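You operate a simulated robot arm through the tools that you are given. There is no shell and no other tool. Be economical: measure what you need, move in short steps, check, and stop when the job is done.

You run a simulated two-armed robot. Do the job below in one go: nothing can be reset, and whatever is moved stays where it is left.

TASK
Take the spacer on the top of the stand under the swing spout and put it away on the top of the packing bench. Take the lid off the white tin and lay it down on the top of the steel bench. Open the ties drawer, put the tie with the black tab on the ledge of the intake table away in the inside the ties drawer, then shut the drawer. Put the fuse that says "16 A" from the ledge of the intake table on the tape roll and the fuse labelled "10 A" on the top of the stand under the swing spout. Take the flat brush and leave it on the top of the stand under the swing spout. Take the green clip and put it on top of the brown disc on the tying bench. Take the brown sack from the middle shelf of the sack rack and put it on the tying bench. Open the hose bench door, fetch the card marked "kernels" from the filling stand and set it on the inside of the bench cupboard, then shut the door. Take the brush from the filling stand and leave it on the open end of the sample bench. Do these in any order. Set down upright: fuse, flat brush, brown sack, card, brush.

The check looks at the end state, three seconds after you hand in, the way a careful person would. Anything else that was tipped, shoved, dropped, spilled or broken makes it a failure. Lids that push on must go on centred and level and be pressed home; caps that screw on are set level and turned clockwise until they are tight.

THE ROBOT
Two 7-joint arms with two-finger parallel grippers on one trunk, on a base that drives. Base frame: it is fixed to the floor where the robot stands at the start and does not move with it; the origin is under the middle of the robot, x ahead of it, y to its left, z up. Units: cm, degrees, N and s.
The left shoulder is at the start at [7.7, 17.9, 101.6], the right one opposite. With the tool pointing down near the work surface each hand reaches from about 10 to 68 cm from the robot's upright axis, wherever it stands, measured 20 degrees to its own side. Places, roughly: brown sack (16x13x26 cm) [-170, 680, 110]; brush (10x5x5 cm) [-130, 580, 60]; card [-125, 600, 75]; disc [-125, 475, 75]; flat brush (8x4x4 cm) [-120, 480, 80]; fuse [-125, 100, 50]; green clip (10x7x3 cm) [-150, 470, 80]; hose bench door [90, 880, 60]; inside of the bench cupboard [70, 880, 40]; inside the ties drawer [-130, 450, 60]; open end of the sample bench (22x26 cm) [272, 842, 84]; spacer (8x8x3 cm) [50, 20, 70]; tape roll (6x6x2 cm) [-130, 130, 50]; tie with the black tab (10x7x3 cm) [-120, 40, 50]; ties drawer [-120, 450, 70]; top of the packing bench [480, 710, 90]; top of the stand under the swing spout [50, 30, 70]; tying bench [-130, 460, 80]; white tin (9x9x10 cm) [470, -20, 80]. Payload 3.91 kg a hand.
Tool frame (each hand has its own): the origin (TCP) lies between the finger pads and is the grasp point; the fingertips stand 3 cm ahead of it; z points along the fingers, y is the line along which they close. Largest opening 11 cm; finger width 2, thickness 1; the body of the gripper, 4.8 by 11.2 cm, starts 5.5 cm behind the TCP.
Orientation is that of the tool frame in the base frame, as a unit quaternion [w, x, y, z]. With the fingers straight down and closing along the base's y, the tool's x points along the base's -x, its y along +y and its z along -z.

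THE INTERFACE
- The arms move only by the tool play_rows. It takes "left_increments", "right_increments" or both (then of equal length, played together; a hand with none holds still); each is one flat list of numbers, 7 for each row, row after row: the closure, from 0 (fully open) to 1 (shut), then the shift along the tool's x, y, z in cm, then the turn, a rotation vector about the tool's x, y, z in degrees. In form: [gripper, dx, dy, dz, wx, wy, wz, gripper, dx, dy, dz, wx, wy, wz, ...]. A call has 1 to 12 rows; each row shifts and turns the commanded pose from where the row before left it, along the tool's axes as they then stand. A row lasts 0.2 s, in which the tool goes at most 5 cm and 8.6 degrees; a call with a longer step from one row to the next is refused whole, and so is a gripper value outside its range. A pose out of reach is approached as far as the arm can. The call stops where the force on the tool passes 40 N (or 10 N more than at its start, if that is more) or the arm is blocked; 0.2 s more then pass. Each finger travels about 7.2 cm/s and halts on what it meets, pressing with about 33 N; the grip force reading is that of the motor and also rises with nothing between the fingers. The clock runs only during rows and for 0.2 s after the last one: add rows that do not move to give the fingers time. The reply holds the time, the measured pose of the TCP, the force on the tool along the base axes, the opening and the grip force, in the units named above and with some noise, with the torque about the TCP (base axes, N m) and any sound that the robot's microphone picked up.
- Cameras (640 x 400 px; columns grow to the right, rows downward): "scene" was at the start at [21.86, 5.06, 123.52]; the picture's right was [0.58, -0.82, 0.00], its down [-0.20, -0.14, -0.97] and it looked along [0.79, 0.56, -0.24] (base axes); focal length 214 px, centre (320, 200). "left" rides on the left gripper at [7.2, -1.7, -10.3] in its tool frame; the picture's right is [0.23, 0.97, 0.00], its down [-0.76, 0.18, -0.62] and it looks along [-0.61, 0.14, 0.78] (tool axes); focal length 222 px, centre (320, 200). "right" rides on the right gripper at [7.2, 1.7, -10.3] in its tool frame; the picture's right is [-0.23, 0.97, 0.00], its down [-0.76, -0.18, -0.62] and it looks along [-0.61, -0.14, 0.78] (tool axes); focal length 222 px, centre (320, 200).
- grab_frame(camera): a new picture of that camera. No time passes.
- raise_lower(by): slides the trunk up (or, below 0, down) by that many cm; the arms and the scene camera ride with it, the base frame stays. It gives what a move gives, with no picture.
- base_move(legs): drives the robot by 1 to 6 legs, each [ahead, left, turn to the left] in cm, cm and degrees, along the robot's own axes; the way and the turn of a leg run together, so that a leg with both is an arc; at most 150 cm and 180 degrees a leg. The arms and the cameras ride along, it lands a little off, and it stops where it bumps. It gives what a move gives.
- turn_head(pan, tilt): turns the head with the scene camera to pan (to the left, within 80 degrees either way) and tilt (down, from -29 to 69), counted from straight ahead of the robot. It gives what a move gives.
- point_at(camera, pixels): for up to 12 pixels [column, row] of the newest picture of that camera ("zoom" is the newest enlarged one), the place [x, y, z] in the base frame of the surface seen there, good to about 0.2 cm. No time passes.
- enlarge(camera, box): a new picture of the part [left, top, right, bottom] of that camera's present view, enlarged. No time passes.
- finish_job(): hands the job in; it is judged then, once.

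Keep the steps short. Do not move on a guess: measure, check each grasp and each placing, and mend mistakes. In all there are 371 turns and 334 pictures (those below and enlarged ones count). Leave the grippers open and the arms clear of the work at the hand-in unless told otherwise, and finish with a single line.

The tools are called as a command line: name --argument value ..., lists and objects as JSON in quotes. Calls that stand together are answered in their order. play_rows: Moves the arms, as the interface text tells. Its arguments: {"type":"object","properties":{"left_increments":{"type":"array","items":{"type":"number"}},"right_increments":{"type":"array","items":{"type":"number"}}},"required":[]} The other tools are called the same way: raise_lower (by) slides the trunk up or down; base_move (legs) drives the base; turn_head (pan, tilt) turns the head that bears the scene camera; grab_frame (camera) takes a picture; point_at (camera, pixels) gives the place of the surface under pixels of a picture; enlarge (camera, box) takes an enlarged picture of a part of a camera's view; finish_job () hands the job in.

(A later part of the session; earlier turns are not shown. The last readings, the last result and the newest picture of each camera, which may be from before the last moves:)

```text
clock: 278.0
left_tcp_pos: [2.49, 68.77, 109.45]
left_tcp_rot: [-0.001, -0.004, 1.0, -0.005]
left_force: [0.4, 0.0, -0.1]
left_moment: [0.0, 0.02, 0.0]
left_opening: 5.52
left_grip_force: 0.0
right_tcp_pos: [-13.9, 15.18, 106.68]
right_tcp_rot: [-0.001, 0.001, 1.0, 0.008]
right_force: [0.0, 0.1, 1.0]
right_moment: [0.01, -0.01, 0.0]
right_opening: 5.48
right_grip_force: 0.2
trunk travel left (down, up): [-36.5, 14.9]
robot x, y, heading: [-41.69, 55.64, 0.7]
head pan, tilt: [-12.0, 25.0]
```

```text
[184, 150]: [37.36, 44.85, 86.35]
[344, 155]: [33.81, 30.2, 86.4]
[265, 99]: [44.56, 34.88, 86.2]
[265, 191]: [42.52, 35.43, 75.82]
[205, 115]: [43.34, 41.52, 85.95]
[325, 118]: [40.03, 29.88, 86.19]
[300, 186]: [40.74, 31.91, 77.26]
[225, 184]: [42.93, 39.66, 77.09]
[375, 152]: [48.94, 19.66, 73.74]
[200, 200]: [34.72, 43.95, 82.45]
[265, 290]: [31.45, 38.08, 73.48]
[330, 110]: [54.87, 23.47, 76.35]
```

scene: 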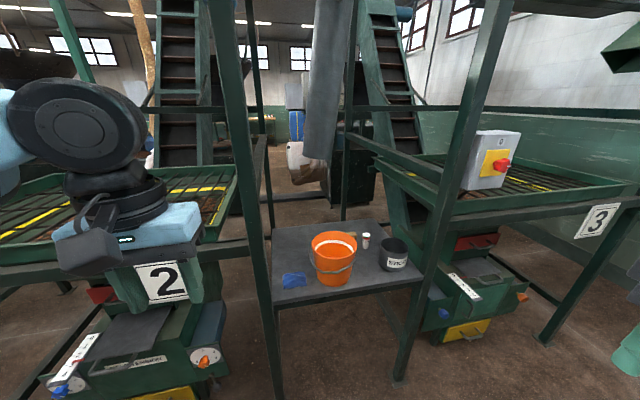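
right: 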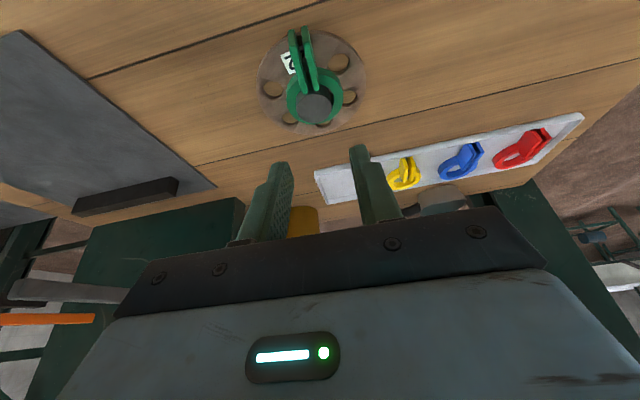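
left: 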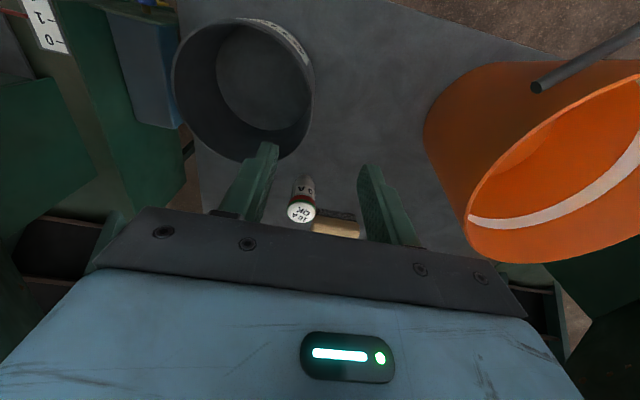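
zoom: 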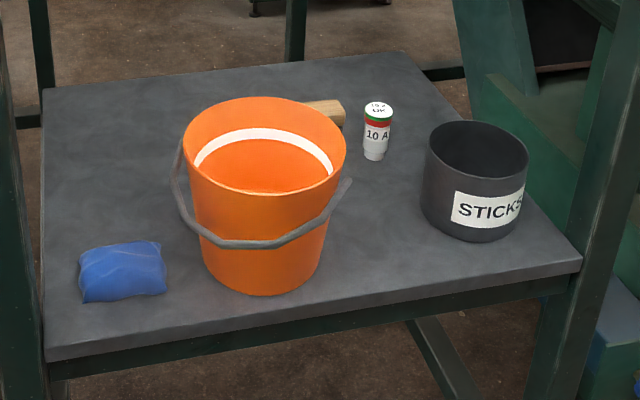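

Findings: bucket centre moved from (43.5,34.2) to (37.1,37.1); spout bottom moved about 5.6 cm toward +y. I will mend both. First the bucket: I plan to grip its rim at the right side and slide it back. I lower the trunk 17, line up (robot y≈17) and drive in.

raise_lower --by -17

base_move --legs '[[0, -38.5, -0.7], [34, 0, 0]]'

grab_frame --camera "left"

turn_head --pan 45 --tilt 20

grab_frame --camera "scene"

```text
clock: 280.0
left_tcp_pos: [2.42, 68.86, 92.51]
left_tcp_rot: [0.0, -0.003, 1.0, -0.005]
left_force: [0.5, -0.4, -1.4]
left_moment: [-0.02, 0.01, 0.0]
left_opening: 5.51
left_grip_force: 0.1
right_tcp_pos: [-13.95, 15.19, 89.71]
right_tcp_rot: [-0.001, 0.002, 1.0, 0.007]
right_force: [0.0, -0.6, 1.1]
right_moment: [-0.01, -0.02, 0.02]
right_opening: 5.51
right_grip_force: 0.1
trunk travel left (down, up): [-19.5, 31.9]
robot x, y, heading: [-42.19, 55.42, 0.1]
head pan, tilt: [-12.0, 25.0]
```

```text
clock: 285.8
left_tcp_pos: [36.38, 29.62, 92.65]
left_tcp_rot: [0.002, 0.004, 1.0, -0.005]
left_force: [0.4, 0.2, 0.1]
left_moment: [0.04, 0.0, 0.05]
left_opening: 5.5
left_grip_force: 0.0
right_tcp_pos: [19.37, -23.9, 89.78]
right_tcp_rot: [0.001, 0.009, 1.0, 0.009]
right_force: [-0.4, -0.4, -0.6]
right_moment: [0.0, 0.04, 0.02]
right_opening: 5.46
right_grip_force: 0.0
trunk travel left (down, up): [-19.5, 31.9]
robot x, y, heading: [-8.19, 16.85, -0.7]
head pan, tilt: [-12.0, 25.0]
stopped in leg 2: the robot was blocked; the commanded pose is now the measured one
```

```text
188 pictures are left
```

left: 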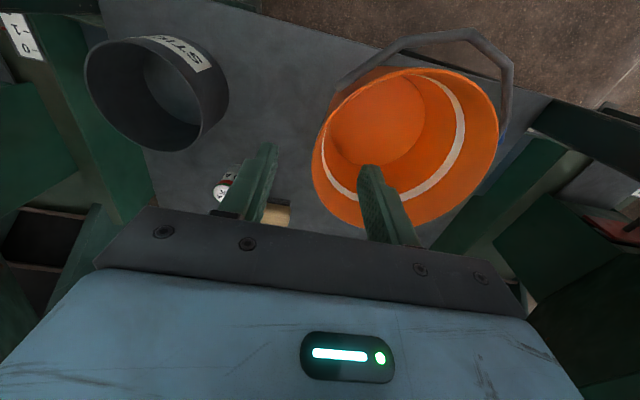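

```text
clock: 287.1
left_tcp_pos: [36.35, 29.65, 92.67]
left_tcp_rot: [0.002, 0.004, 1.0, -0.005]
left_force: [0.4, 0.3, -0.2]
left_moment: [0.0, -0.01, 0.01]
left_opening: 5.49
left_grip_force: 0.1
right_tcp_pos: [19.26, -23.95, 89.84]
right_tcp_rot: [0.001, 0.009, 1.0, 0.009]
right_force: [-0.3, 0.0, 0.7]
right_moment: [0.0, -0.01, 0.01]
right_opening: 5.52
right_grip_force: 0.2
trunk travel left (down, up): [-19.5, 31.9]
robot x, y, heading: [-8.4, 16.77, -0.2]
head pan, tilt: [45.0, 20.0]
```

```text
187 pictures are left
```

scene: 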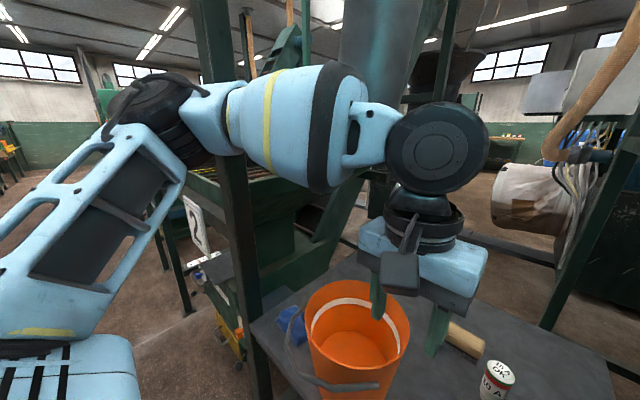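

I check whether the forearm touches the spout or the post.

point_at --camera "scene" --pixels '[[390, 20], [385, 60], [380, 90], [350, 60], [355, 85], [435, 115], [320, 80], [230, 60], [240, 220], [200, 90], [420, 60], [365, 100]]'

```text
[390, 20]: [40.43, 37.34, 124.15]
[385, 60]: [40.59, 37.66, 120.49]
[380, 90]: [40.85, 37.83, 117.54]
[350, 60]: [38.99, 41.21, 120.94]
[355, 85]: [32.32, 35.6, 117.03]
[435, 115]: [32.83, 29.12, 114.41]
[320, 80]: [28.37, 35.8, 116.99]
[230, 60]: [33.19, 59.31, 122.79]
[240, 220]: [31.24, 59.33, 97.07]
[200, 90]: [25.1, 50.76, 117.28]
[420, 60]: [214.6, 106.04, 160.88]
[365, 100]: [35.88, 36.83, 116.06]
```

The hand is already above the right side of the rim; lowering brings the forearm under the spout. I measure the rim there.

enlarge --camera "left" --box '[230, 80, 430, 240]'

point_at --camera "left" --pixels '[[314, 175], [318, 150], [328, 125], [320, 195], [335, 110], [340, 82], [312, 165]]'

```text
2.50 times, centred on (330, 160) of left
```

zoom: 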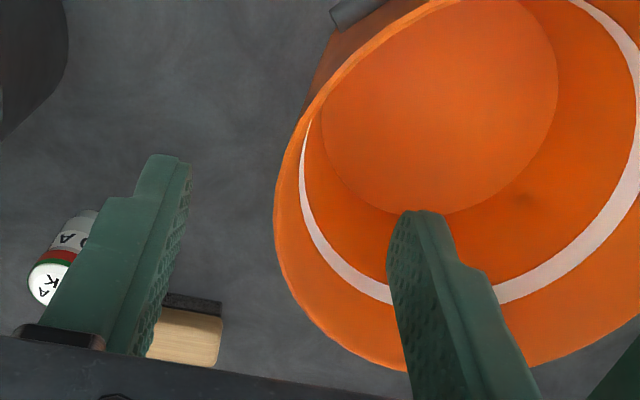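

```text
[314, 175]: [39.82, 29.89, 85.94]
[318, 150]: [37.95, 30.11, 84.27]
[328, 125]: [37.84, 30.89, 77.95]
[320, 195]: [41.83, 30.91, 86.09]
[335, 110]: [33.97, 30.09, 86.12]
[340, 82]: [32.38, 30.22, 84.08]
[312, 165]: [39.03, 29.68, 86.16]
```

I lower 5.8 so the fingers straddle the wall, then close.

play_rows --left_increments '[0.5, -0.5, 0, 2.9, 0, 0, 0, 0.5, 0, 0, 2.9, 0, 0, 0, 1, 0, 0, 0, 0, 0, 0, 1, 0, 0, 0, 0, 0, 0, 1, 0, 0, 0, 0, 0, 0]'

grab_frame --camera "left"

```text
clock: 288.3
left_tcp_pos: [36.06, 29.39, 87.95]
left_tcp_rot: [0.014, 0.003, 1.0, -0.004]
left_force: [-0.5, -0.6, 3.2]
left_moment: [0.3, 0.28, 0.08]
left_opening: 0.77
left_grip_force: 33.1
right_tcp_pos: [18.37, -23.96, 89.94]
right_tcp_rot: [0.007, 0.009, 1.0, 0.01]
right_force: [-0.3, 0.2, 0.2]
right_moment: [-0.01, 0.01, -0.01]
right_opening: 5.53
right_grip_force: 0.2
trunk travel left (down, up): [-19.5, 31.9]
robot x, y, heading: [-7.97, 16.79, -0.4]
head pan, tilt: [45.0, 20.0]
```

```text
185 pictures are left
```

left: 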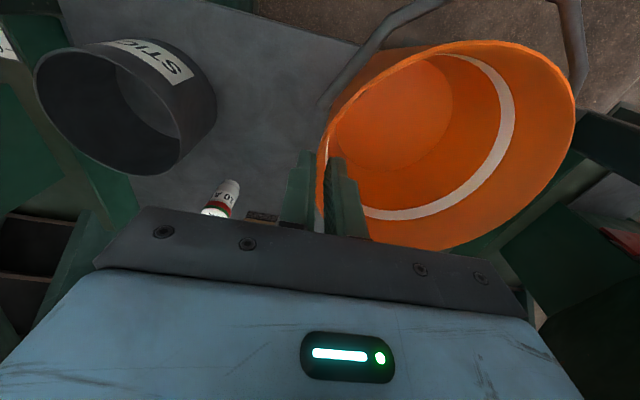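

The rim is gripped (0.77). I slide the bucket (+6.4, -2.9).

play_rows --left_increments '[1, -1.3, -0.58, -0.1, 0, 0, 0, 1, -1.3, -0.58, 0, 0, 0, 0, 1, -1.3, -0.58, 0, 0, 0, 0, 1, -1.3, -0.58, 0, 0, 0, 0, 1, -1.2, -0.58, 0, 0, 0, 0, 1, 0, 0, 0, 0, 0, 0]'

grab_frame --camera "left"

grab_frame --camera "scene"

```text
clock: 289.7
left_tcp_pos: [41.76, 25.73, 87.37]
left_tcp_rot: [0.005, 0.019, 1.0, 0.007]
left_force: [1.2, -4.4, 29.6]
left_moment: [0.49, -0.62, -0.17]
left_opening: 0.86
left_grip_force: 32.8
left hand out of reach, approached as far as the arm can: row 3, 4, 5
right_tcp_pos: [18.94, -26.12, 88.65]
right_tcp_rot: [0.002, 0.014, 1.0, 0.019]
right_force: [0.0, -0.2, 0.1]
right_moment: [0.01, 0.01, 0.01]
right_opening: 5.5
right_grip_force: 0.1
trunk travel left (down, up): [-19.5, 31.9]
robot x, y, heading: [-8.01, 17.17, -0.7]
head pan, tilt: [45.0, 20.0]
```

```text
184 pictures are left
```

left: 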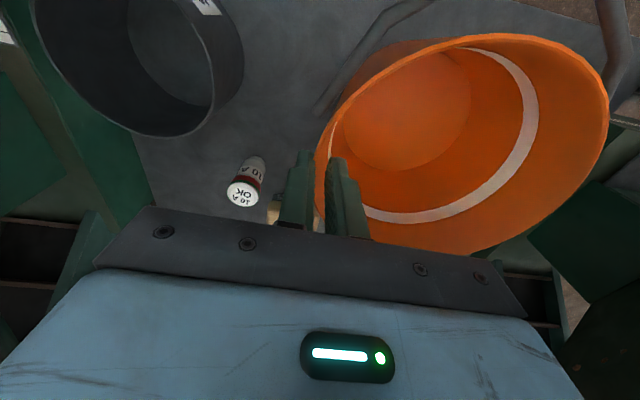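

```text
183 pictures are left
```

scene: 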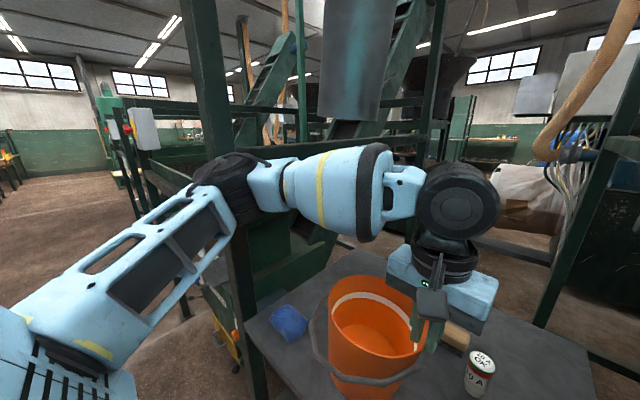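

I measure the bucket rim again.

enlarge --camera "scene" --box '[290, 260, 450, 400]'

point_at --camera "zoom" --pixels '[[150, 100], [240, 55], [380, 110], [220, 215], [300, 250], [160, 170], [330, 70], [200, 60]]'

```text
2.86 times, centred on (370, 330) of scene
```

zoom: 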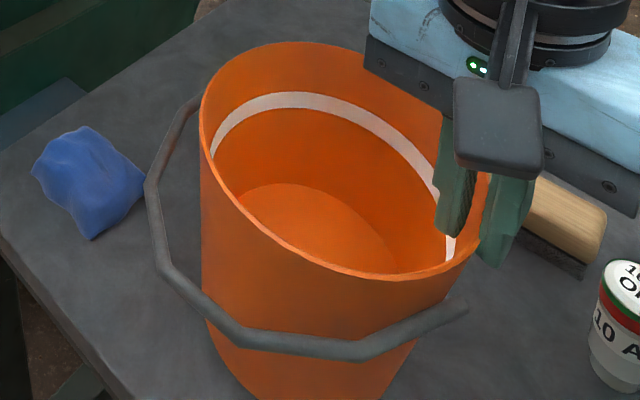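

```text
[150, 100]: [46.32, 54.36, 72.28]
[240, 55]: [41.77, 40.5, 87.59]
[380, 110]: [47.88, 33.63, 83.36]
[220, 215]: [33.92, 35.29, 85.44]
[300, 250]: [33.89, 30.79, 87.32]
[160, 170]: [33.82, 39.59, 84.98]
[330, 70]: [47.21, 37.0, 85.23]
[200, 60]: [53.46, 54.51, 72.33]
```

I release the rim and rise so the bucket settles, then measure.

play_rows --left_increments '[0.7, 0, 0, 0, 0, 0, 0, 0.5, 0, 0, 0, 0, 0, 0, 0.5, 0, 0, 0, 0, 0, 0]'

enlarge --camera "scene" --box '[290, 260, 450, 400]'

point_at --camera "zoom" --pixels '[[203, 115], [230, 62], [300, 45], [215, 185], [250, 228], [300, 257], [360, 275], [440, 270], [480, 220], [340, 48]]'

```text
clock: 290.7
left_tcp_pos: [41.31, 25.64, 87.19]
left_tcp_rot: [0.003, 0.028, 1.0, 0.006]
left_force: [-0.8, 0.0, -0.1]
left_moment: [-0.01, -0.01, -0.03]
left_opening: 5.53
left_grip_force: 0.0
right_tcp_pos: [18.45, -25.63, 89.37]
right_tcp_rot: [0.002, 0.015, 1.0, 0.015]
right_force: [0.7, -0.3, 0.1]
right_moment: [0.02, 0.01, -0.01]
right_opening: 5.51
right_grip_force: 0.2
trunk travel left (down, up): [-19.5, 31.9]
robot x, y, heading: [-8.56, 16.59, -1.3]
head pan, tilt: [45.0, 20.0]
stopped in row 3 (left hand): the arm was blocked; the commanded pose is now the measured one
```

```text
2.86 times, centred on (370, 330) of scene
```

zoom: 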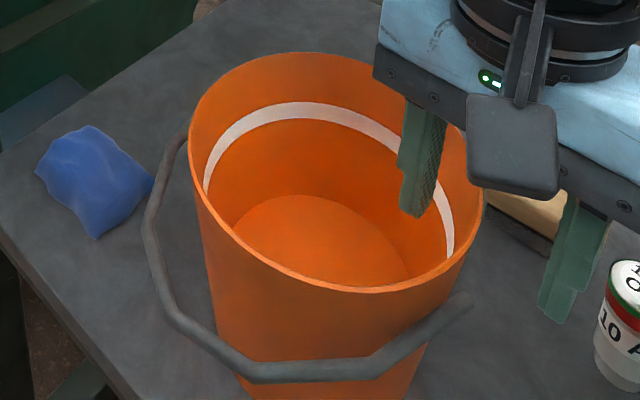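

```text
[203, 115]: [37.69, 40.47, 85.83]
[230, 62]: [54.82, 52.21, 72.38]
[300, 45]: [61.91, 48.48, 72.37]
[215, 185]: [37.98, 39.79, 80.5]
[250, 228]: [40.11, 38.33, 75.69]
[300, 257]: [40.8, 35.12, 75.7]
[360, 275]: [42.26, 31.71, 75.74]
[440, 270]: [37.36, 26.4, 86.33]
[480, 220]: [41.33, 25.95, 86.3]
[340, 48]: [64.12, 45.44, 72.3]
```

Bucket level, centre ≈(40.2,33.5); needs (+3.3,+0.7). My elbow seems to rest against the left post; I lift the hand out, shift the base right 9 and correct the heading.

play_rows --left_increments '[0.5, 0, 0, -3, 0, 0, 0, 0.5, 0, 0, -3, 0, 0, 0]'

base_move --legs '[[-3, 0, 1.2], [0, -9, 0]]'

grab_frame --camera "scene"

grab_frame --camera "left"

```text
clock: 291.5
left_tcp_pos: [42.48, 26.77, 91.26]
left_tcp_rot: [-0.009, 0.042, 0.999, 0.009]
left_force: [-0.3, -0.6, 0.8]
left_moment: [0.02, -0.02, 0.05]
left_opening: 5.48
left_grip_force: 0.1
left hand out of reach, approached as far as the arm can: row 1, 2
right_tcp_pos: [18.56, -25.55, 89.27]
right_tcp_rot: [0.002, 0.021, 1.0, 0.012]
right_force: [0.4, -0.1, 0.6]
right_moment: [0.0, 0.0, -0.01]
right_opening: 5.5
right_grip_force: 0.1
trunk travel left (down, up): [-19.5, 31.9]
robot x, y, heading: [-8.43, 16.68, -1.8]
head pan, tilt: [45.0, 20.0]
stopped in row 2 (left hand): the arm was blocked; the commanded pose is now the measured one
```

```text
clock: 292.4
left_tcp_pos: [39.61, 26.81, 91.35]
left_tcp_rot: [-0.007, 0.042, 0.999, 0.008]
left_force: [0.6, 0.2, 0.4]
left_moment: [0.0, 0.0, 0.01]
left_opening: 5.5
left_grip_force: 0.1
right_tcp_pos: [16.48, -25.43, 89.44]
right_tcp_rot: [0.0, 0.016, 1.0, 0.012]
right_force: [-0.3, -0.6, -0.1]
right_moment: [-0.03, -0.02, 0.0]
right_opening: 5.49
right_grip_force: 0.1
trunk travel left (down, up): [-19.5, 31.9]
robot x, y, heading: [-10.85, 16.73, -0.9]
head pan, tilt: [45.0, 20.0]
stopped in leg 1: the robot was blocked; the commanded pose is now the measured one
```

```text
180 pictures are left
```

scene: 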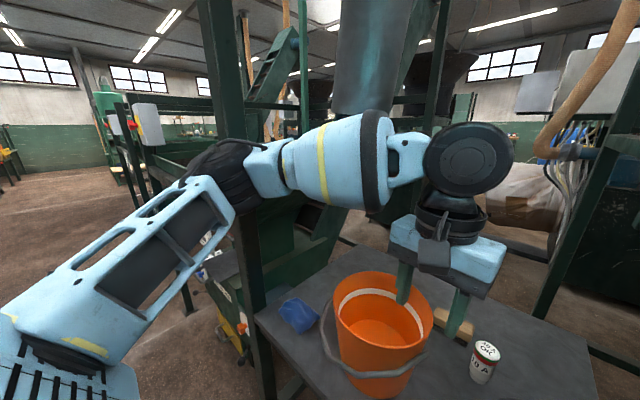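

```text
179 pictures are left
```

left: 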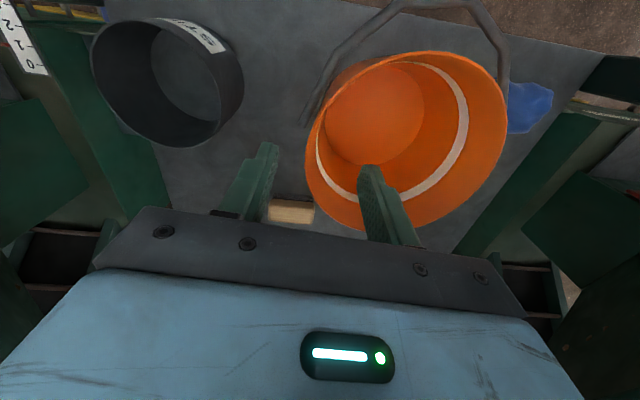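

The elbow is against the left post; turning left pushes it in. I slide right without turning.

base_move --legs '[[0, -9, 0]]'

grab_frame --camera "scene"

```text
clock: 293.9
left_tcp_pos: [39.58, 18.91, 91.14]
left_tcp_rot: [-0.008, 0.039, 0.999, 0.004]
left_force: [-0.4, -0.2, 0.7]
left_moment: [-0.04, 0.03, -0.03]
left_opening: 5.51
left_grip_force: 0.2
right_tcp_pos: [16.55, -33.58, 89.6]
right_tcp_rot: [0.0, 0.014, 1.0, 0.008]
right_force: [-0.2, 0.4, -0.9]
right_moment: [-0.01, 0.02, 0.03]
right_opening: 5.51
right_grip_force: 0.1
trunk travel left (down, up): [-19.5, 31.9]
robot x, y, heading: [-11.01, 7.2, -1.2]
head pan, tilt: [45.0, 20.0]
```

```text
178 pictures are left
```

scene: 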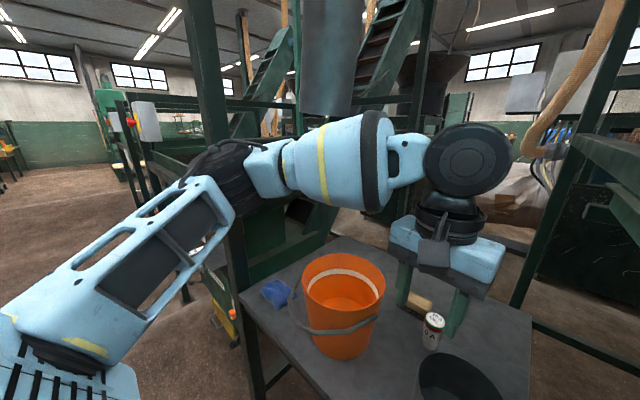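

I correct the heading, advance 2, then bring the hand over the right rim again.

base_move --legs '[[2, 0, 1.2]]'

play_rows --left_increments '[0.5, 0, 3.5, 0, 0, 0, 4, 0.5, 0, 3.5, 0, 0, 0, 0]'

grab_frame --camera "left"

point_at --camera "left" --pixels '[[310, 175], [315, 150], [318, 200], [330, 120], [340, 100]]'

```text
clock: 294.7
left_tcp_pos: [41.31, 19.98, 91.06]
left_tcp_rot: [-0.009, 0.028, 1.0, 0.003]
left_force: [-0.1, -0.7, 0.0]
left_moment: [0.01, 0.04, 0.01]
left_opening: 5.51
left_grip_force: 0.0
right_tcp_pos: [19.37, -32.97, 89.73]
right_tcp_rot: [-0.002, 0.003, 1.0, 0.008]
right_force: [-0.3, -0.1, -0.6]
right_moment: [0.02, 0.02, 0.0]
right_opening: 5.51
right_grip_force: 0.1
trunk travel left (down, up): [-19.5, 31.9]
robot x, y, heading: [-9.08, 7.41, 0.1]
head pan, tilt: [45.0, 20.0]
```

```text
clock: 295.3
left_tcp_pos: [41.78, 26.95, 91.1]
left_tcp_rot: [-0.009, 0.064, 0.998, 0.004]
left_force: [-0.3, 0.7, -1.1]
left_moment: [-0.03, 0.01, -0.01]
left_opening: 5.48
left_grip_force: 0.0
right_tcp_pos: [19.25, -32.92, 89.82]
right_tcp_rot: [-0.001, 0.003, 1.0, 0.009]
right_force: [0.0, 0.0, -1.2]
right_moment: [0.0, 0.0, 0.01]
right_opening: 5.51
right_grip_force: 0.0
trunk travel left (down, up): [-19.5, 31.9]
robot x, y, heading: [-9.15, 7.6, 0.5]
head pan, tilt: [45.0, 20.0]
```

```text
177 pictures are left
```

left: 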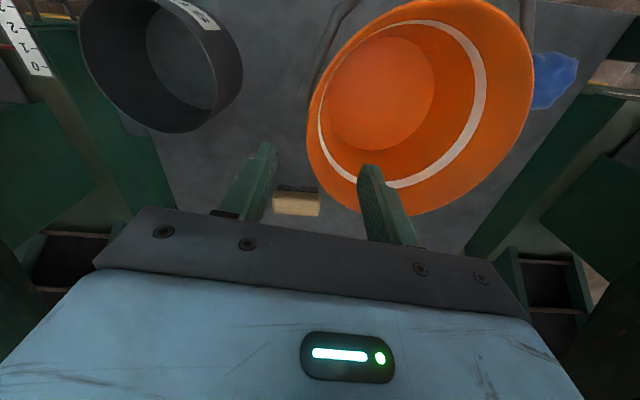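

```text
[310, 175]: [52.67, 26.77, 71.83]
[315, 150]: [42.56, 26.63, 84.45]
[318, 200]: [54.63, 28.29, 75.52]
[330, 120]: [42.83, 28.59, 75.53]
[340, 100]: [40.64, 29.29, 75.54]
```

The small turn went the wrong way; I undo it (−7°), lower 4 and close on the rim.

play_rows --left_increments '[0.5, 0, -0.5, 2, 0, 0, -7.2, 0.5, 0, 0, 2, 0, 0, 0, 1, 0, 0, 0, 0, 0, 0, 1, 0, 0, 0, 0, 0, 0, 1, 0, 0, 0, 0, 0, 0]'

enlarge --camera "left" --box '[200, 60, 520, 260]'

```text
clock: 296.5
left_tcp_pos: [41.82, 26.49, 87.39]
left_tcp_rot: [-0.009, 0.0, 1.0, 0.005]
left_force: [-0.8, 1.5, 3.5]
left_moment: [0.61, 0.22, 0.07]
left_opening: 0.68
left_grip_force: 33.1
right_tcp_pos: [19.3, -32.94, 89.74]
right_tcp_rot: [-0.001, 0.002, 1.0, 0.008]
right_force: [-0.7, 0.6, 1.3]
right_moment: [0.0, -0.02, 0.01]
right_opening: 5.49
right_grip_force: 0.1
trunk travel left (down, up): [-19.5, 31.9]
robot x, y, heading: [-8.88, 7.95, 0.3]
head pan, tilt: [45.0, 20.0]
```

```text
2.00 times, centred on (360, 160) of left
```

zoom: 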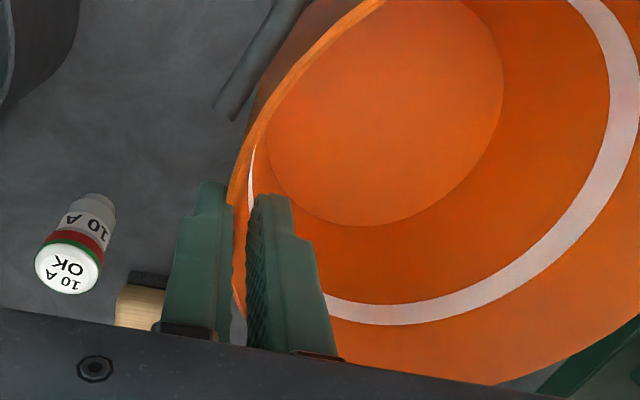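

Gripped. I slide it (+3.2,+0.4).

play_rows --left_increments '[1, -1.1, 0.15, 0, 0, 0, 0, 1, -1.1, 0.15, 0, 0, 0, 0, 1, -1.1, 0.1, 0, 0, 0, 0, 1, 0, 0, 0, 0, 0, 0, 0.7, 0, 0, 0, 0, 0, 0, 0.5, 0, 0, 0, 0, 0, 0, 0.5, 0, 0, -3, 0, 0, 0, 0.5, 0, 0, -2, 0, 0, 0]'

enlarge --camera "scene" --box '[260, 220, 460, 400]'

```text
clock: 298.3
left_tcp_pos: [45.0, 26.94, 92.26]
left_tcp_rot: [-0.009, 0.0, 1.0, 0.005]
left_force: [-0.2, 0.7, -0.1]
left_moment: [0.04, 0.0, -0.01]
left_opening: 5.51
left_grip_force: 0.1
right_tcp_pos: [19.33, -32.94, 89.77]
right_tcp_rot: [-0.001, 0.003, 1.0, 0.007]
right_force: [0.3, -0.6, -0.7]
right_moment: [0.01, 0.0, 0.0]
right_opening: 5.48
right_grip_force: 0.1
trunk travel left (down, up): [-19.5, 31.9]
robot x, y, heading: [-9.12, 7.41, 0.3]
head pan, tilt: [45.0, 20.0]
```

```text
2.22 times, centred on (360, 310) of scene
```

zoom: 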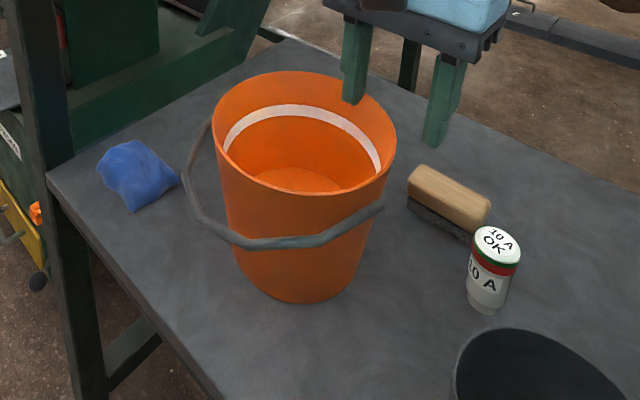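

point_at --camera "zoom" --pixels '[[215, 125], [394, 140], [235, 90], [300, 72], [375, 105], [220, 150], [385, 165], [300, 195], [250, 180], [300, 297]]'

```text
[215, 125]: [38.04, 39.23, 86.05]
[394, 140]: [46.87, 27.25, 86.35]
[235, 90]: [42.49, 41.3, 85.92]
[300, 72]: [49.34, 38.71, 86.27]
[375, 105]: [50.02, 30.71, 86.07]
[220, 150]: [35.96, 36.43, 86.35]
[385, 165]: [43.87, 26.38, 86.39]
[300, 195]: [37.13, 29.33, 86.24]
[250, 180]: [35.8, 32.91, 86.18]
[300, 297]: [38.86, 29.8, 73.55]
```

Bucket is back at ≈(43.1,33.9), upright. Now the spout: I bring the left hand round in front of it to its +y side: first back to x≈29, then left to y≈50, staying low.

play_rows --left_increments '[1, 0, -2, -1, 0, 0, 0, 1, 4, -1, 0, 0, 0, 0, 1, 4, 0, 0, 0, 0, 0, 1, 4, 0, 0, 0, 0, 0, 1, 4, 0, 0, 0, 0, 0, 1, 0, 4.5, 0, 0, 0, 0, 1, 0, 4.5, 0, 0, 0, 0, 1, 0, 4.5, 0, 0, 0, 0, 1, 0, 4.5, 0, 0, 0, 0, 1, 0, 4.5, 0, 0, 0, 0, 1, 0, 4, 0, 0, 0, 0]'

grab_frame --camera "scene"

```text
clock: 300.7
left_tcp_pos: [29.33, 50.58, 93.65]
left_tcp_rot: [-0.009, 0.001, 1.0, 0.004]
left_force: [-0.1, 0.5, 0.4]
left_moment: [-0.01, 0.03, 0.01]
left_opening: 0.02
left_grip_force: 32.6
right_tcp_pos: [19.38, -33.06, 89.63]
right_tcp_rot: [0.0, 0.002, 1.0, 0.008]
right_force: [0.1, 0.4, 0.0]
right_moment: [-0.02, 0.0, -0.02]
right_opening: 5.51
right_grip_force: 0.0
trunk travel left (down, up): [-19.5, 31.9]
robot x, y, heading: [-8.94, 7.27, 0.7]
head pan, tilt: [45.0, 20.0]
```

```text
174 pictures are left
```

scene: 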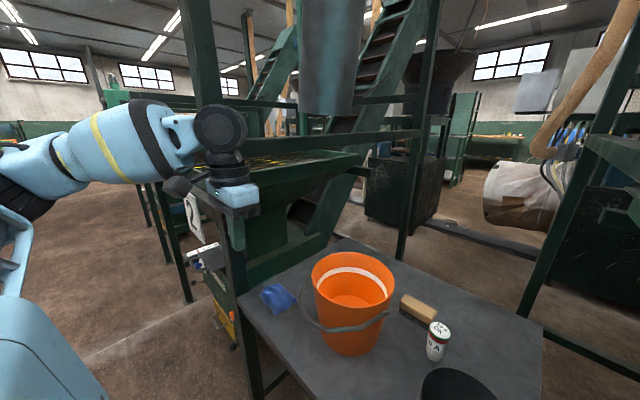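

I go forward to x≈42 beside the spout, and measure the spout now.

play_rows --left_increments '[1, -4, 0.3, 0, 0, 0, 0, 1, -4, 0.3, 0, 0, 0, 0, 1, -4, 0.3, 0, 0, 0, 0]'

grab_frame --camera "scene"

point_at --camera "scene" --pixels '[[328, 10], [328, 60], [328, 100], [305, 60], [350, 60], [328, 112], [305, 100], [350, 100]]'

```text
clock: 301.5
left_tcp_pos: [40.41, 50.27, 94.35]
left_tcp_rot: [-0.004, 0.004, 1.0, 0.009]
left_force: [-0.1, -0.9, -0.7]
left_moment: [-0.01, 0.0, 0.0]
left_opening: 0.0
left_grip_force: 33.5
right_tcp_pos: [18.8, -33.54, 89.62]
right_tcp_rot: [0.002, 0.001, 1.0, 0.011]
right_force: [-0.3, -0.1, -0.8]
right_moment: [0.01, 0.0, -0.01]
right_opening: 5.48
right_grip_force: 0.0
trunk travel left (down, up): [-19.5, 31.9]
robot x, y, heading: [-9.02, 7.25, 0.4]
head pan, tilt: [45.0, 20.0]
```

```text
173 pictures are left
```

scene: 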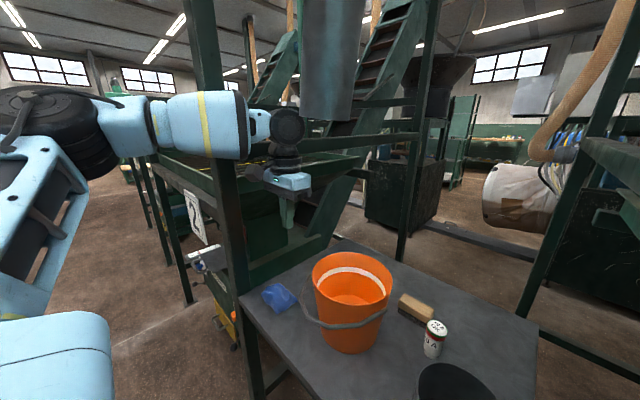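

```text
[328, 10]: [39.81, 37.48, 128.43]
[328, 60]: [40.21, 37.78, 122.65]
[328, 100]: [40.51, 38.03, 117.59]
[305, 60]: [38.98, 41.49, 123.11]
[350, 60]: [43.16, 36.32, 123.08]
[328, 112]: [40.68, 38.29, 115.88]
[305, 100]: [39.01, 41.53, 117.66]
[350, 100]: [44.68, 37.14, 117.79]
```

Spout centre now ≈(43.5,41.2) at z 120; originally ≈34.1 there. I move the hand out to y≈53 and x≈43, then raise the trunk 16 so the gripper body stands beside the spout's end.

play_rows --left_increments '[1, 0, 3, 0, 0, 0, 0, 1, -3, 0.3, 0, 0, 0, 0]'

raise_lower --by 16

grab_frame --camera "scene"

```text
clock: 302.3
left_tcp_pos: [43.39, 51.58, 95.0]
left_tcp_rot: [-0.003, 0.019, 1.0, 0.02]
left_force: [0.0, -0.3, -0.2]
left_moment: [-0.02, 0.03, -0.01]
left_opening: 0.0
left_grip_force: 32.8
right_tcp_pos: [18.48, -34.72, 89.45]
right_tcp_rot: [0.004, 0.003, 1.0, 0.014]
right_force: [-0.2, -0.6, 0.3]
right_moment: [0.04, 0.04, 0.01]
right_opening: 5.53
right_grip_force: 0.1
trunk travel left (down, up): [-19.5, 31.9]
robot x, y, heading: [-9.25, 6.91, 0.3]
head pan, tilt: [45.0, 20.0]
stopped in row 2 (left hand): the arm was blocked; the commanded pose is now the measured one
```

```text
clock: 304.1
left_tcp_pos: [43.94, 52.0, 109.65]
left_tcp_rot: [-0.015, 0.019, 1.0, 0.015]
left_force: [-0.1, -0.1, 0.0]
left_moment: [-0.03, 0.01, 0.01]
left_opening: 0.0
left_grip_force: 33.4
right_tcp_pos: [19.34, -34.29, 105.21]
right_tcp_rot: [-0.001, 0.003, 1.0, 0.013]
right_force: [0.6, 0.6, 0.1]
right_moment: [-0.02, 0.02, -0.01]
right_opening: 5.51
right_grip_force: 0.0
trunk travel left (down, up): [-35.5, 15.9]
robot x, y, heading: [-9.19, 7.04, 0.5]
head pan, tilt: [45.0, 20.0]
```

```text
172 pictures are left
```

scene: 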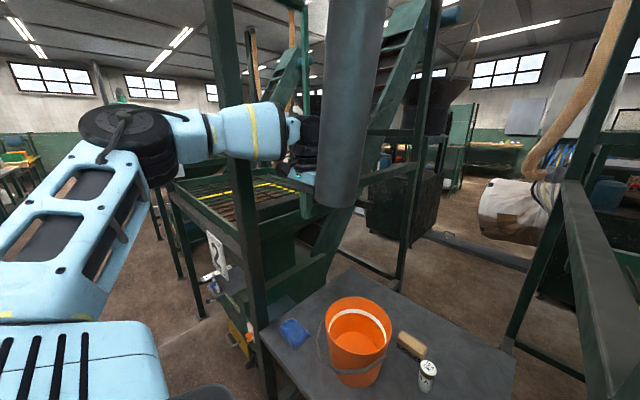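

The hand is left of the spout's end. I push toward -y in small steps.

play_rows --left_increments '[1, 0, -1.5, 0, 0, 0, 0, 1, 0, -1.5, 0, 0, 0, 0, 1, 0, -1.5, 0, 0, 0, 0, 1, 0, -1.5, 0, 0, 0, 0]'

grab_frame --camera "scene"

point_at --camera "scene" --pixels '[[345, 100], [340, 150], [338, 190], [325, 150], [357, 150], [320, 190], [357, 190]]'

```text
clock: 305.1
left_tcp_pos: [43.6, 47.74, 109.27]
left_tcp_rot: [-0.011, 0.012, 1.0, 0.006]
left_force: [0.6, -0.4, -0.3]
left_moment: [-0.05, -0.02, 0.02]
left_opening: 0.0
left_grip_force: 32.6
right_tcp_pos: [19.26, -33.18, 105.78]
right_tcp_rot: [-0.001, 0.002, 1.0, 0.008]
right_force: [-0.5, 0.4, -0.7]
right_moment: [-0.02, 0.01, 0.03]
right_opening: 5.49
right_grip_force: 0.1
trunk travel left (down, up): [-35.5, 15.9]
robot x, y, heading: [-9.22, 7.18, 0.5]
head pan, tilt: [45.0, 20.0]
```

```text
171 pictures are left
```

scene: 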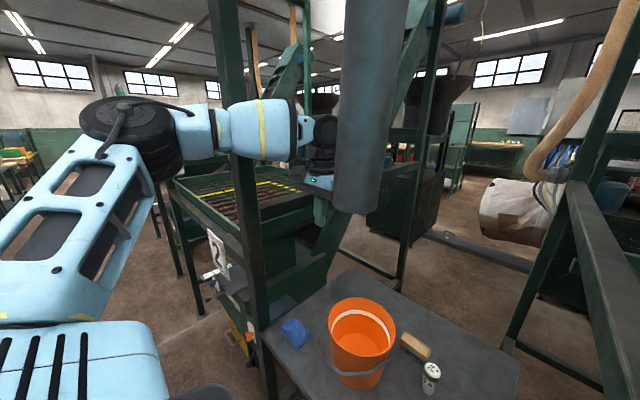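

```text
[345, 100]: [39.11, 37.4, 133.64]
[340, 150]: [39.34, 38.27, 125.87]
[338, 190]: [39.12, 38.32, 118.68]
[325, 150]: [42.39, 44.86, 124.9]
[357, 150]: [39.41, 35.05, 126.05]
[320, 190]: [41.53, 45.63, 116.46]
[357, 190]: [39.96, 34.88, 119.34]
```

The spout follows (centre y≈37.5 at z 119). 3.2 cm more.

play_rows --left_increments '[1, 0, -1.2, 0, 0, 0, 0, 1, 0, -1.2, 0, 0, 0, 0, 1, 0, -0.8, 0, 0, 0, 0]'

grab_frame --camera "scene"

point_at --camera "scene" --pixels '[[370, 50], [365, 100], [358, 150], [355, 190], [340, 150], [377, 150], [340, 190], [377, 190]]'

```text
clock: 305.9
left_tcp_pos: [43.71, 44.56, 109.17]
left_tcp_rot: [-0.012, 0.012, 1.0, 0.007]
left_force: [0.7, 2.2, -1.2]
left_moment: [-0.13, 0.05, 0.05]
left_opening: 0.01
left_grip_force: 32.8
right_tcp_pos: [19.23, -33.15, 105.8]
right_tcp_rot: [-0.001, 0.003, 1.0, 0.009]
right_force: [0.8, -0.3, 0.0]
right_moment: [0.0, 0.02, 0.03]
right_opening: 5.47
right_grip_force: 0.1
trunk travel left (down, up): [-35.5, 15.9]
robot x, y, heading: [-9.03, 6.69, 0.6]
head pan, tilt: [45.0, 20.0]
```

```text
170 pictures are left
```

scene: 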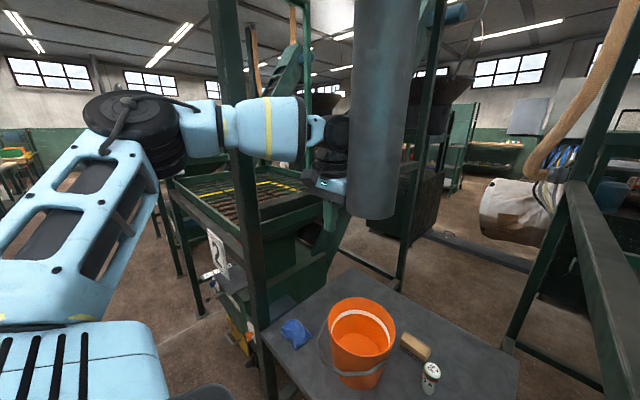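

```text
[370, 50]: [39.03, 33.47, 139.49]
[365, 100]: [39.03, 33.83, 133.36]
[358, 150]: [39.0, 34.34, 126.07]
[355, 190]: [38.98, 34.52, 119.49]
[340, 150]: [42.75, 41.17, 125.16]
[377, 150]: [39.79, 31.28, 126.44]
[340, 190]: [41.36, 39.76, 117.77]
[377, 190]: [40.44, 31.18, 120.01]
```

The spout is back (centre y≈34.5 at z 119.7, slight lean as at the start). I take the hand away the way it came: +y, lower, back.

play_rows --left_increments '[1, 0, 2, 0, 0, 0, 0, 1, 0, 2, 0, 0, 0, 0, 1, 0, 2, 0, 0, 0, 0]'

raise_lower --by -16

play_rows --left_increments '[1, 3.5, 0, 0, 0, 0, 0, 1, 3.5, 0, 0, 0, 0, 0, 1, 3.5, 0, 0, 0, 0, 0, 1, 3.5, 0, 0, 0, 0, 0]'

grab_frame --camera "scene"

```text
clock: 306.7
left_tcp_pos: [43.84, 50.55, 109.34]
left_tcp_rot: [-0.012, 0.011, 1.0, 0.006]
left_force: [-0.1, 0.6, 0.3]
left_moment: [0.0, 0.01, 0.01]
left_opening: 0.01
left_grip_force: 32.6
right_tcp_pos: [19.18, -33.22, 105.71]
right_tcp_rot: [-0.001, 0.002, 1.0, 0.008]
right_force: [0.0, -0.1, -0.8]
right_moment: [-0.03, -0.01, -0.01]
right_opening: 5.51
right_grip_force: 0.1
trunk travel left (down, up): [-35.5, 15.9]
robot x, y, heading: [-9.35, 7.0, 0.6]
head pan, tilt: [45.0, 20.0]
```

```text
clock: 308.6
left_tcp_pos: [43.86, 49.97, 93.26]
left_tcp_rot: [-0.013, 0.014, 1.0, 0.009]
left_force: [0.3, 0.0, 0.2]
left_moment: [0.01, -0.01, -0.01]
left_opening: 0.01
left_grip_force: 33.5
right_tcp_pos: [19.33, -33.61, 89.64]
right_tcp_rot: [-0.001, 0.002, 1.0, 0.009]
right_force: [-0.2, 0.3, 0.0]
right_moment: [0.01, -0.01, -0.02]
right_opening: 5.51
right_grip_force: 0.0
trunk travel left (down, up): [-19.5, 31.9]
robot x, y, heading: [-8.95, 7.03, 0.5]
head pan, tilt: [45.0, 20.0]
```

```text
clock: 309.6
left_tcp_pos: [29.78, 50.8, 93.67]
left_tcp_rot: [-0.011, 0.011, 1.0, 0.006]
left_force: [-0.5, 0.1, 0.4]
left_moment: [0.04, -0.01, 0.0]
left_opening: 0.0
left_grip_force: 32.8
right_tcp_pos: [19.23, -33.06, 89.79]
right_tcp_rot: [0.0, 0.0, 1.0, 0.008]
right_force: [0.1, -0.6, 0.3]
right_moment: [-0.01, -0.02, 0.01]
right_opening: 5.51
right_grip_force: 0.0
trunk travel left (down, up): [-19.5, 31.9]
robot x, y, heading: [-9.02, 7.19, 0.5]
head pan, tilt: [45.0, 20.0]
```

```text
169 pictures are left
```

scene: 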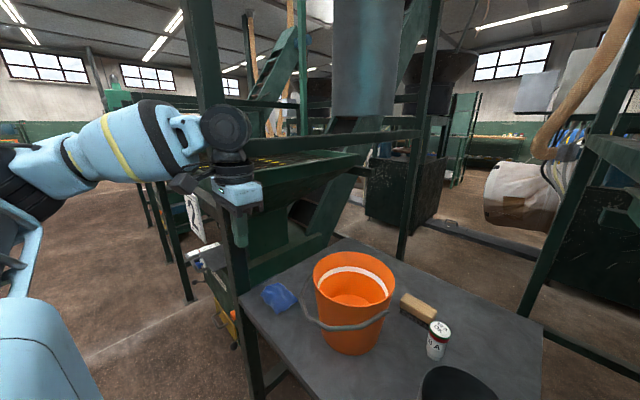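

Everything on the stand is in order. I back out, bring the left hand in, raise the trunk and go north.

base_move --legs '[[-36, 0, 0]]'

play_rows --left_increments '[0, 0, -4.5, -1, 0, 0, 0, 0, 0, -4.5, -1, 0, 0, 0, 0, 0, -4.5, -1, 0, 0, 0, 0, 0, -4.5, 0, 0, 0, 0, 0, 0, -4.5, 0, 0, 0, 0]'

raise_lower --by 8

base_move --legs '[[0, 0, 90], [150, 0, 0], [150, 0, 0], [150, 0, 0]]'

turn_head --pan 15 --tilt 15

grab_frame --camera "scene"

```text
clock: 311.9
left_tcp_pos: [-5.9, 50.45, 93.76]
left_tcp_rot: [-0.012, 0.011, 1.0, 0.007]
left_force: [-0.1, 0.5, 0.1]
left_moment: [0.02, 0.0, 0.02]
left_opening: 0.0
left_grip_force: 33.3
right_tcp_pos: [-16.4, -33.45, 89.69]
right_tcp_rot: [-0.001, 0.001, 1.0, 0.008]
right_force: [0.4, 0.1, -0.6]
right_moment: [0.03, -0.02, 0.0]
right_opening: 5.52
right_grip_force: 0.1
trunk travel left (down, up): [-19.5, 31.9]
robot x, y, heading: [-44.99, 7.15, 0.5]
head pan, tilt: [45.0, 20.0]
```

```text
clock: 313.1
left_tcp_pos: [-6.37, 27.62, 96.53]
left_tcp_rot: [-0.012, 0.011, 1.0, 0.007]
left_force: [0.0, -0.2, -1.1]
left_moment: [0.02, 0.01, 0.01]
left_opening: 10.99
left_grip_force: 0.0
right_tcp_pos: [-16.33, -33.49, 89.74]
right_tcp_rot: [0.0, 0.001, 1.0, 0.008]
right_force: [-0.6, -0.3, -0.2]
right_moment: [-0.02, 0.01, 0.03]
right_opening: 5.48
right_grip_force: 0.0
trunk travel left (down, up): [-19.5, 31.9]
robot x, y, heading: [-44.91, 6.88, 0.3]
head pan, tilt: [45.0, 20.0]
```

```text
clock: 314.2
left_tcp_pos: [-6.4, 27.95, 104.39]
left_tcp_rot: [-0.014, 0.012, 1.0, 0.008]
left_force: [0.6, 0.5, 0.1]
left_moment: [0.01, 0.01, 0.01]
left_opening: 11.0
left_grip_force: 0.0
right_tcp_pos: [-16.43, -33.44, 97.69]
right_tcp_rot: [-0.001, 0.001, 1.0, 0.008]
right_force: [0.1, -0.3, 0.9]
right_moment: [-0.01, -0.03, -0.01]
right_opening: 5.52
right_grip_force: 0.0
trunk travel left (down, up): [-27.5, 23.9]
robot x, y, heading: [-45.08, 6.45, 0.5]
head pan, tilt: [45.0, 20.0]
```

```text
clock: 339.5
left_tcp_pos: [-85.35, 492.11, 104.35]
left_tcp_rot: [0.013, 0.717, -0.697, 0.004]
left_force: [0.2, 0.8, -0.2]
left_moment: [0.04, 0.02, 0.0]
left_opening: 11.03
left_grip_force: 0.0
right_tcp_pos: [-23.55, 484.9, 97.65]
right_tcp_rot: [0.007, 0.723, -0.69, -0.005]
right_force: [0.2, -0.6, -0.5]
right_moment: [-0.03, 0.01, -0.04]
right_opening: 5.5
right_grip_force: 0.1
trunk travel left (down, up): [-27.5, 23.9]
robot x, y, heading: [-62.65, 454.35, 93.3]
head pan, tilt: [45.0, 20.0]
```

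```text
clock: 340.4
left_tcp_pos: [-85.45, 492.05, 104.35]
left_tcp_rot: [0.014, 0.717, -0.697, 0.004]
left_force: [-0.4, -0.4, 0.2]
left_moment: [0.0, 0.0, 0.0]
left_opening: 11.02
left_grip_force: 0.0
right_tcp_pos: [-23.66, 484.88, 97.65]
right_tcp_rot: [0.006, 0.724, -0.69, -0.005]
right_force: [-0.4, -0.1, 0.2]
right_moment: [0.01, -0.04, 0.0]
right_opening: 5.52
right_grip_force: 0.2
trunk travel left (down, up): [-27.5, 23.9]
robot x, y, heading: [-62.31, 454.79, 93.5]
head pan, tilt: [15.0, 15.0]
```

```text
168 pictures are left
```

scene: 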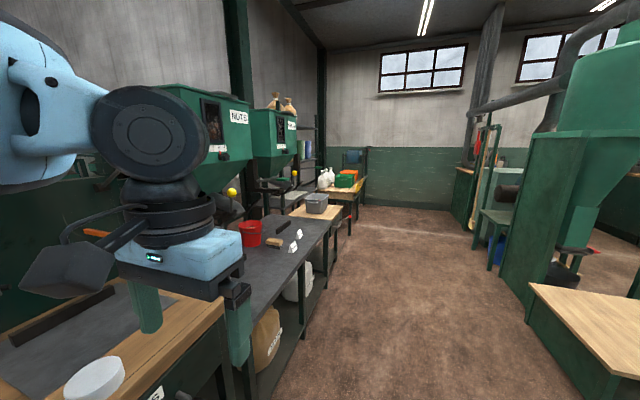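

I see the filling stand on the left with cards (295,240), brush (275,243). I move right 25, go 140 ahead, and turn to face it.

base_move --legs '[[0, -24, -3.4], [140, 0, 0], [0, 0, 90]]'

turn_head --pan 0 --tilt 30

grab_frame --camera "scene"

```text
clock: 353.5
left_tcp_pos: [-77.73, 575.27, 104.34]
left_tcp_rot: [0.007, 1.0, -0.019, 0.013]
left_force: [-0.1, -0.5, -0.6]
left_moment: [0.0, 0.01, -0.01]
left_opening: 11.02
left_grip_force: 0.0
right_tcp_pos: [-66.71, 636.59, 97.69]
right_tcp_rot: [0.008, 1.0, -0.009, 0.001]
right_force: [-0.2, -0.5, 0.2]
right_moment: [-0.03, 0.01, 0.02]
right_opening: 5.52
right_grip_force: 0.0
trunk travel left (down, up): [-27.5, 23.9]
robot x, y, heading: [-39.14, 595.9, 179.7]
head pan, tilt: [15.0, 15.0]
```

```text
clock: 354.3
left_tcp_pos: [-77.84, 575.21, 104.42]
left_tcp_rot: [0.007, 1.0, -0.019, 0.013]
left_force: [0.4, 0.6, -0.4]
left_moment: [0.04, -0.02, 0.04]
left_opening: 10.99
left_grip_force: 0.0
right_tcp_pos: [-66.71, 636.44, 97.69]
right_tcp_rot: [0.008, 1.0, -0.009, 0.001]
right_force: [-0.1, 0.4, -0.5]
right_moment: [0.01, -0.04, 0.01]
right_opening: 5.49
right_grip_force: 0.1
trunk travel left (down, up): [-27.5, 23.9]
robot x, y, heading: [-39.03, 595.5, 179.7]
head pan, tilt: [0.0, 30.0]
```

```text
167 pictures are left
```

scene: 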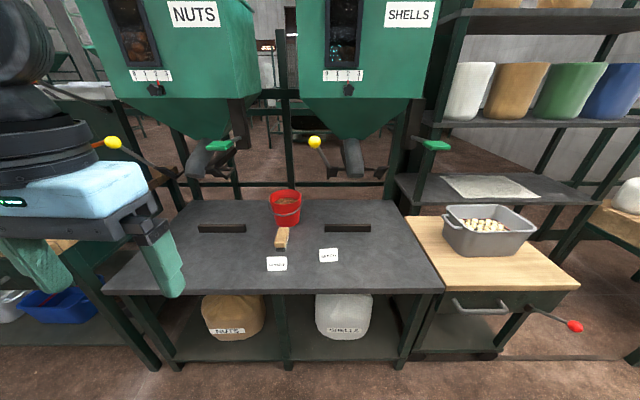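

I see the cards (277,263), (328,255), brush (282,238), and the brown sack (515,90) on the rack. I enlarge and measure.

enlarge --camera "scene" --box '[240, 180, 360, 290]'

point_at --camera "zoom" --pixels '[[130, 300], [130, 320], [320, 270], [150, 195], [150, 240], [150, 220], [320, 290], [170, 80], [50, 370], [300, 180]]'

point_at --camera "scene" --pixels '[[515, 70], [512, 115], [490, 90], [540, 90], [460, 90], [515, 128], [515, 150], [515, 10], [515, 195], [400, 320], [440, 30], [480, 220]]'

```text
3.64 times, centred on (300, 235) of scene
```

zoom: 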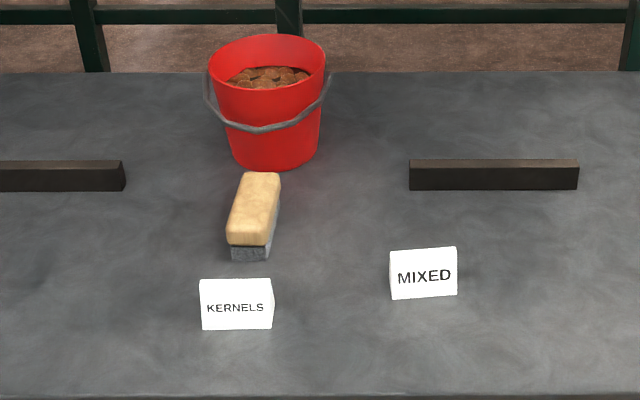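

```text
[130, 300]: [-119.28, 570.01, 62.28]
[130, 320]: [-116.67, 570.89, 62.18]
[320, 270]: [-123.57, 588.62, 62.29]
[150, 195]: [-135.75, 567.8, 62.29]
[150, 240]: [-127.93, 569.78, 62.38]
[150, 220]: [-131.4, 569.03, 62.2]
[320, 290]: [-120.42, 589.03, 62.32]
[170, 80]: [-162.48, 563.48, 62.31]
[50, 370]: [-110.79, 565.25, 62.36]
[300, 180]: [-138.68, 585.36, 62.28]
```

```text
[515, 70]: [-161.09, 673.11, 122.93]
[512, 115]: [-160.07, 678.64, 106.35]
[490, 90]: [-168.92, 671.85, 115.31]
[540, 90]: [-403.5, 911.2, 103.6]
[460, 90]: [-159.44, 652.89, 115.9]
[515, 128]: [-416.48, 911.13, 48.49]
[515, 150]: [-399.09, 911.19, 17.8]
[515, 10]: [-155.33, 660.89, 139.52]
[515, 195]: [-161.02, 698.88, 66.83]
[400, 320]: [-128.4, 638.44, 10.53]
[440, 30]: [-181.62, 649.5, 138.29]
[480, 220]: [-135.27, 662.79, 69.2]
```

point_at --camera "zoom" --pixels '[[237, 305], [237, 283], [237, 328], [202, 305], [272, 305], [255, 180], [235, 235], [260, 215], [240, 255], [270, 110], [422, 275], [275, 165]]'

```text
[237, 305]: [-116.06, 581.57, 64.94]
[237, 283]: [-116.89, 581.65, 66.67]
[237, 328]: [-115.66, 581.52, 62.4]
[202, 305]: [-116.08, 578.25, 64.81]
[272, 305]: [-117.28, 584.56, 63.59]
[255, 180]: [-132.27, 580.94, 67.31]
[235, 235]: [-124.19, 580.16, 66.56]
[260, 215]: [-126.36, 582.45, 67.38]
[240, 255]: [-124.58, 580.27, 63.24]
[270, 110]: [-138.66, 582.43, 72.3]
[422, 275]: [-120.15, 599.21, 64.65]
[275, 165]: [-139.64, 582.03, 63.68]
```

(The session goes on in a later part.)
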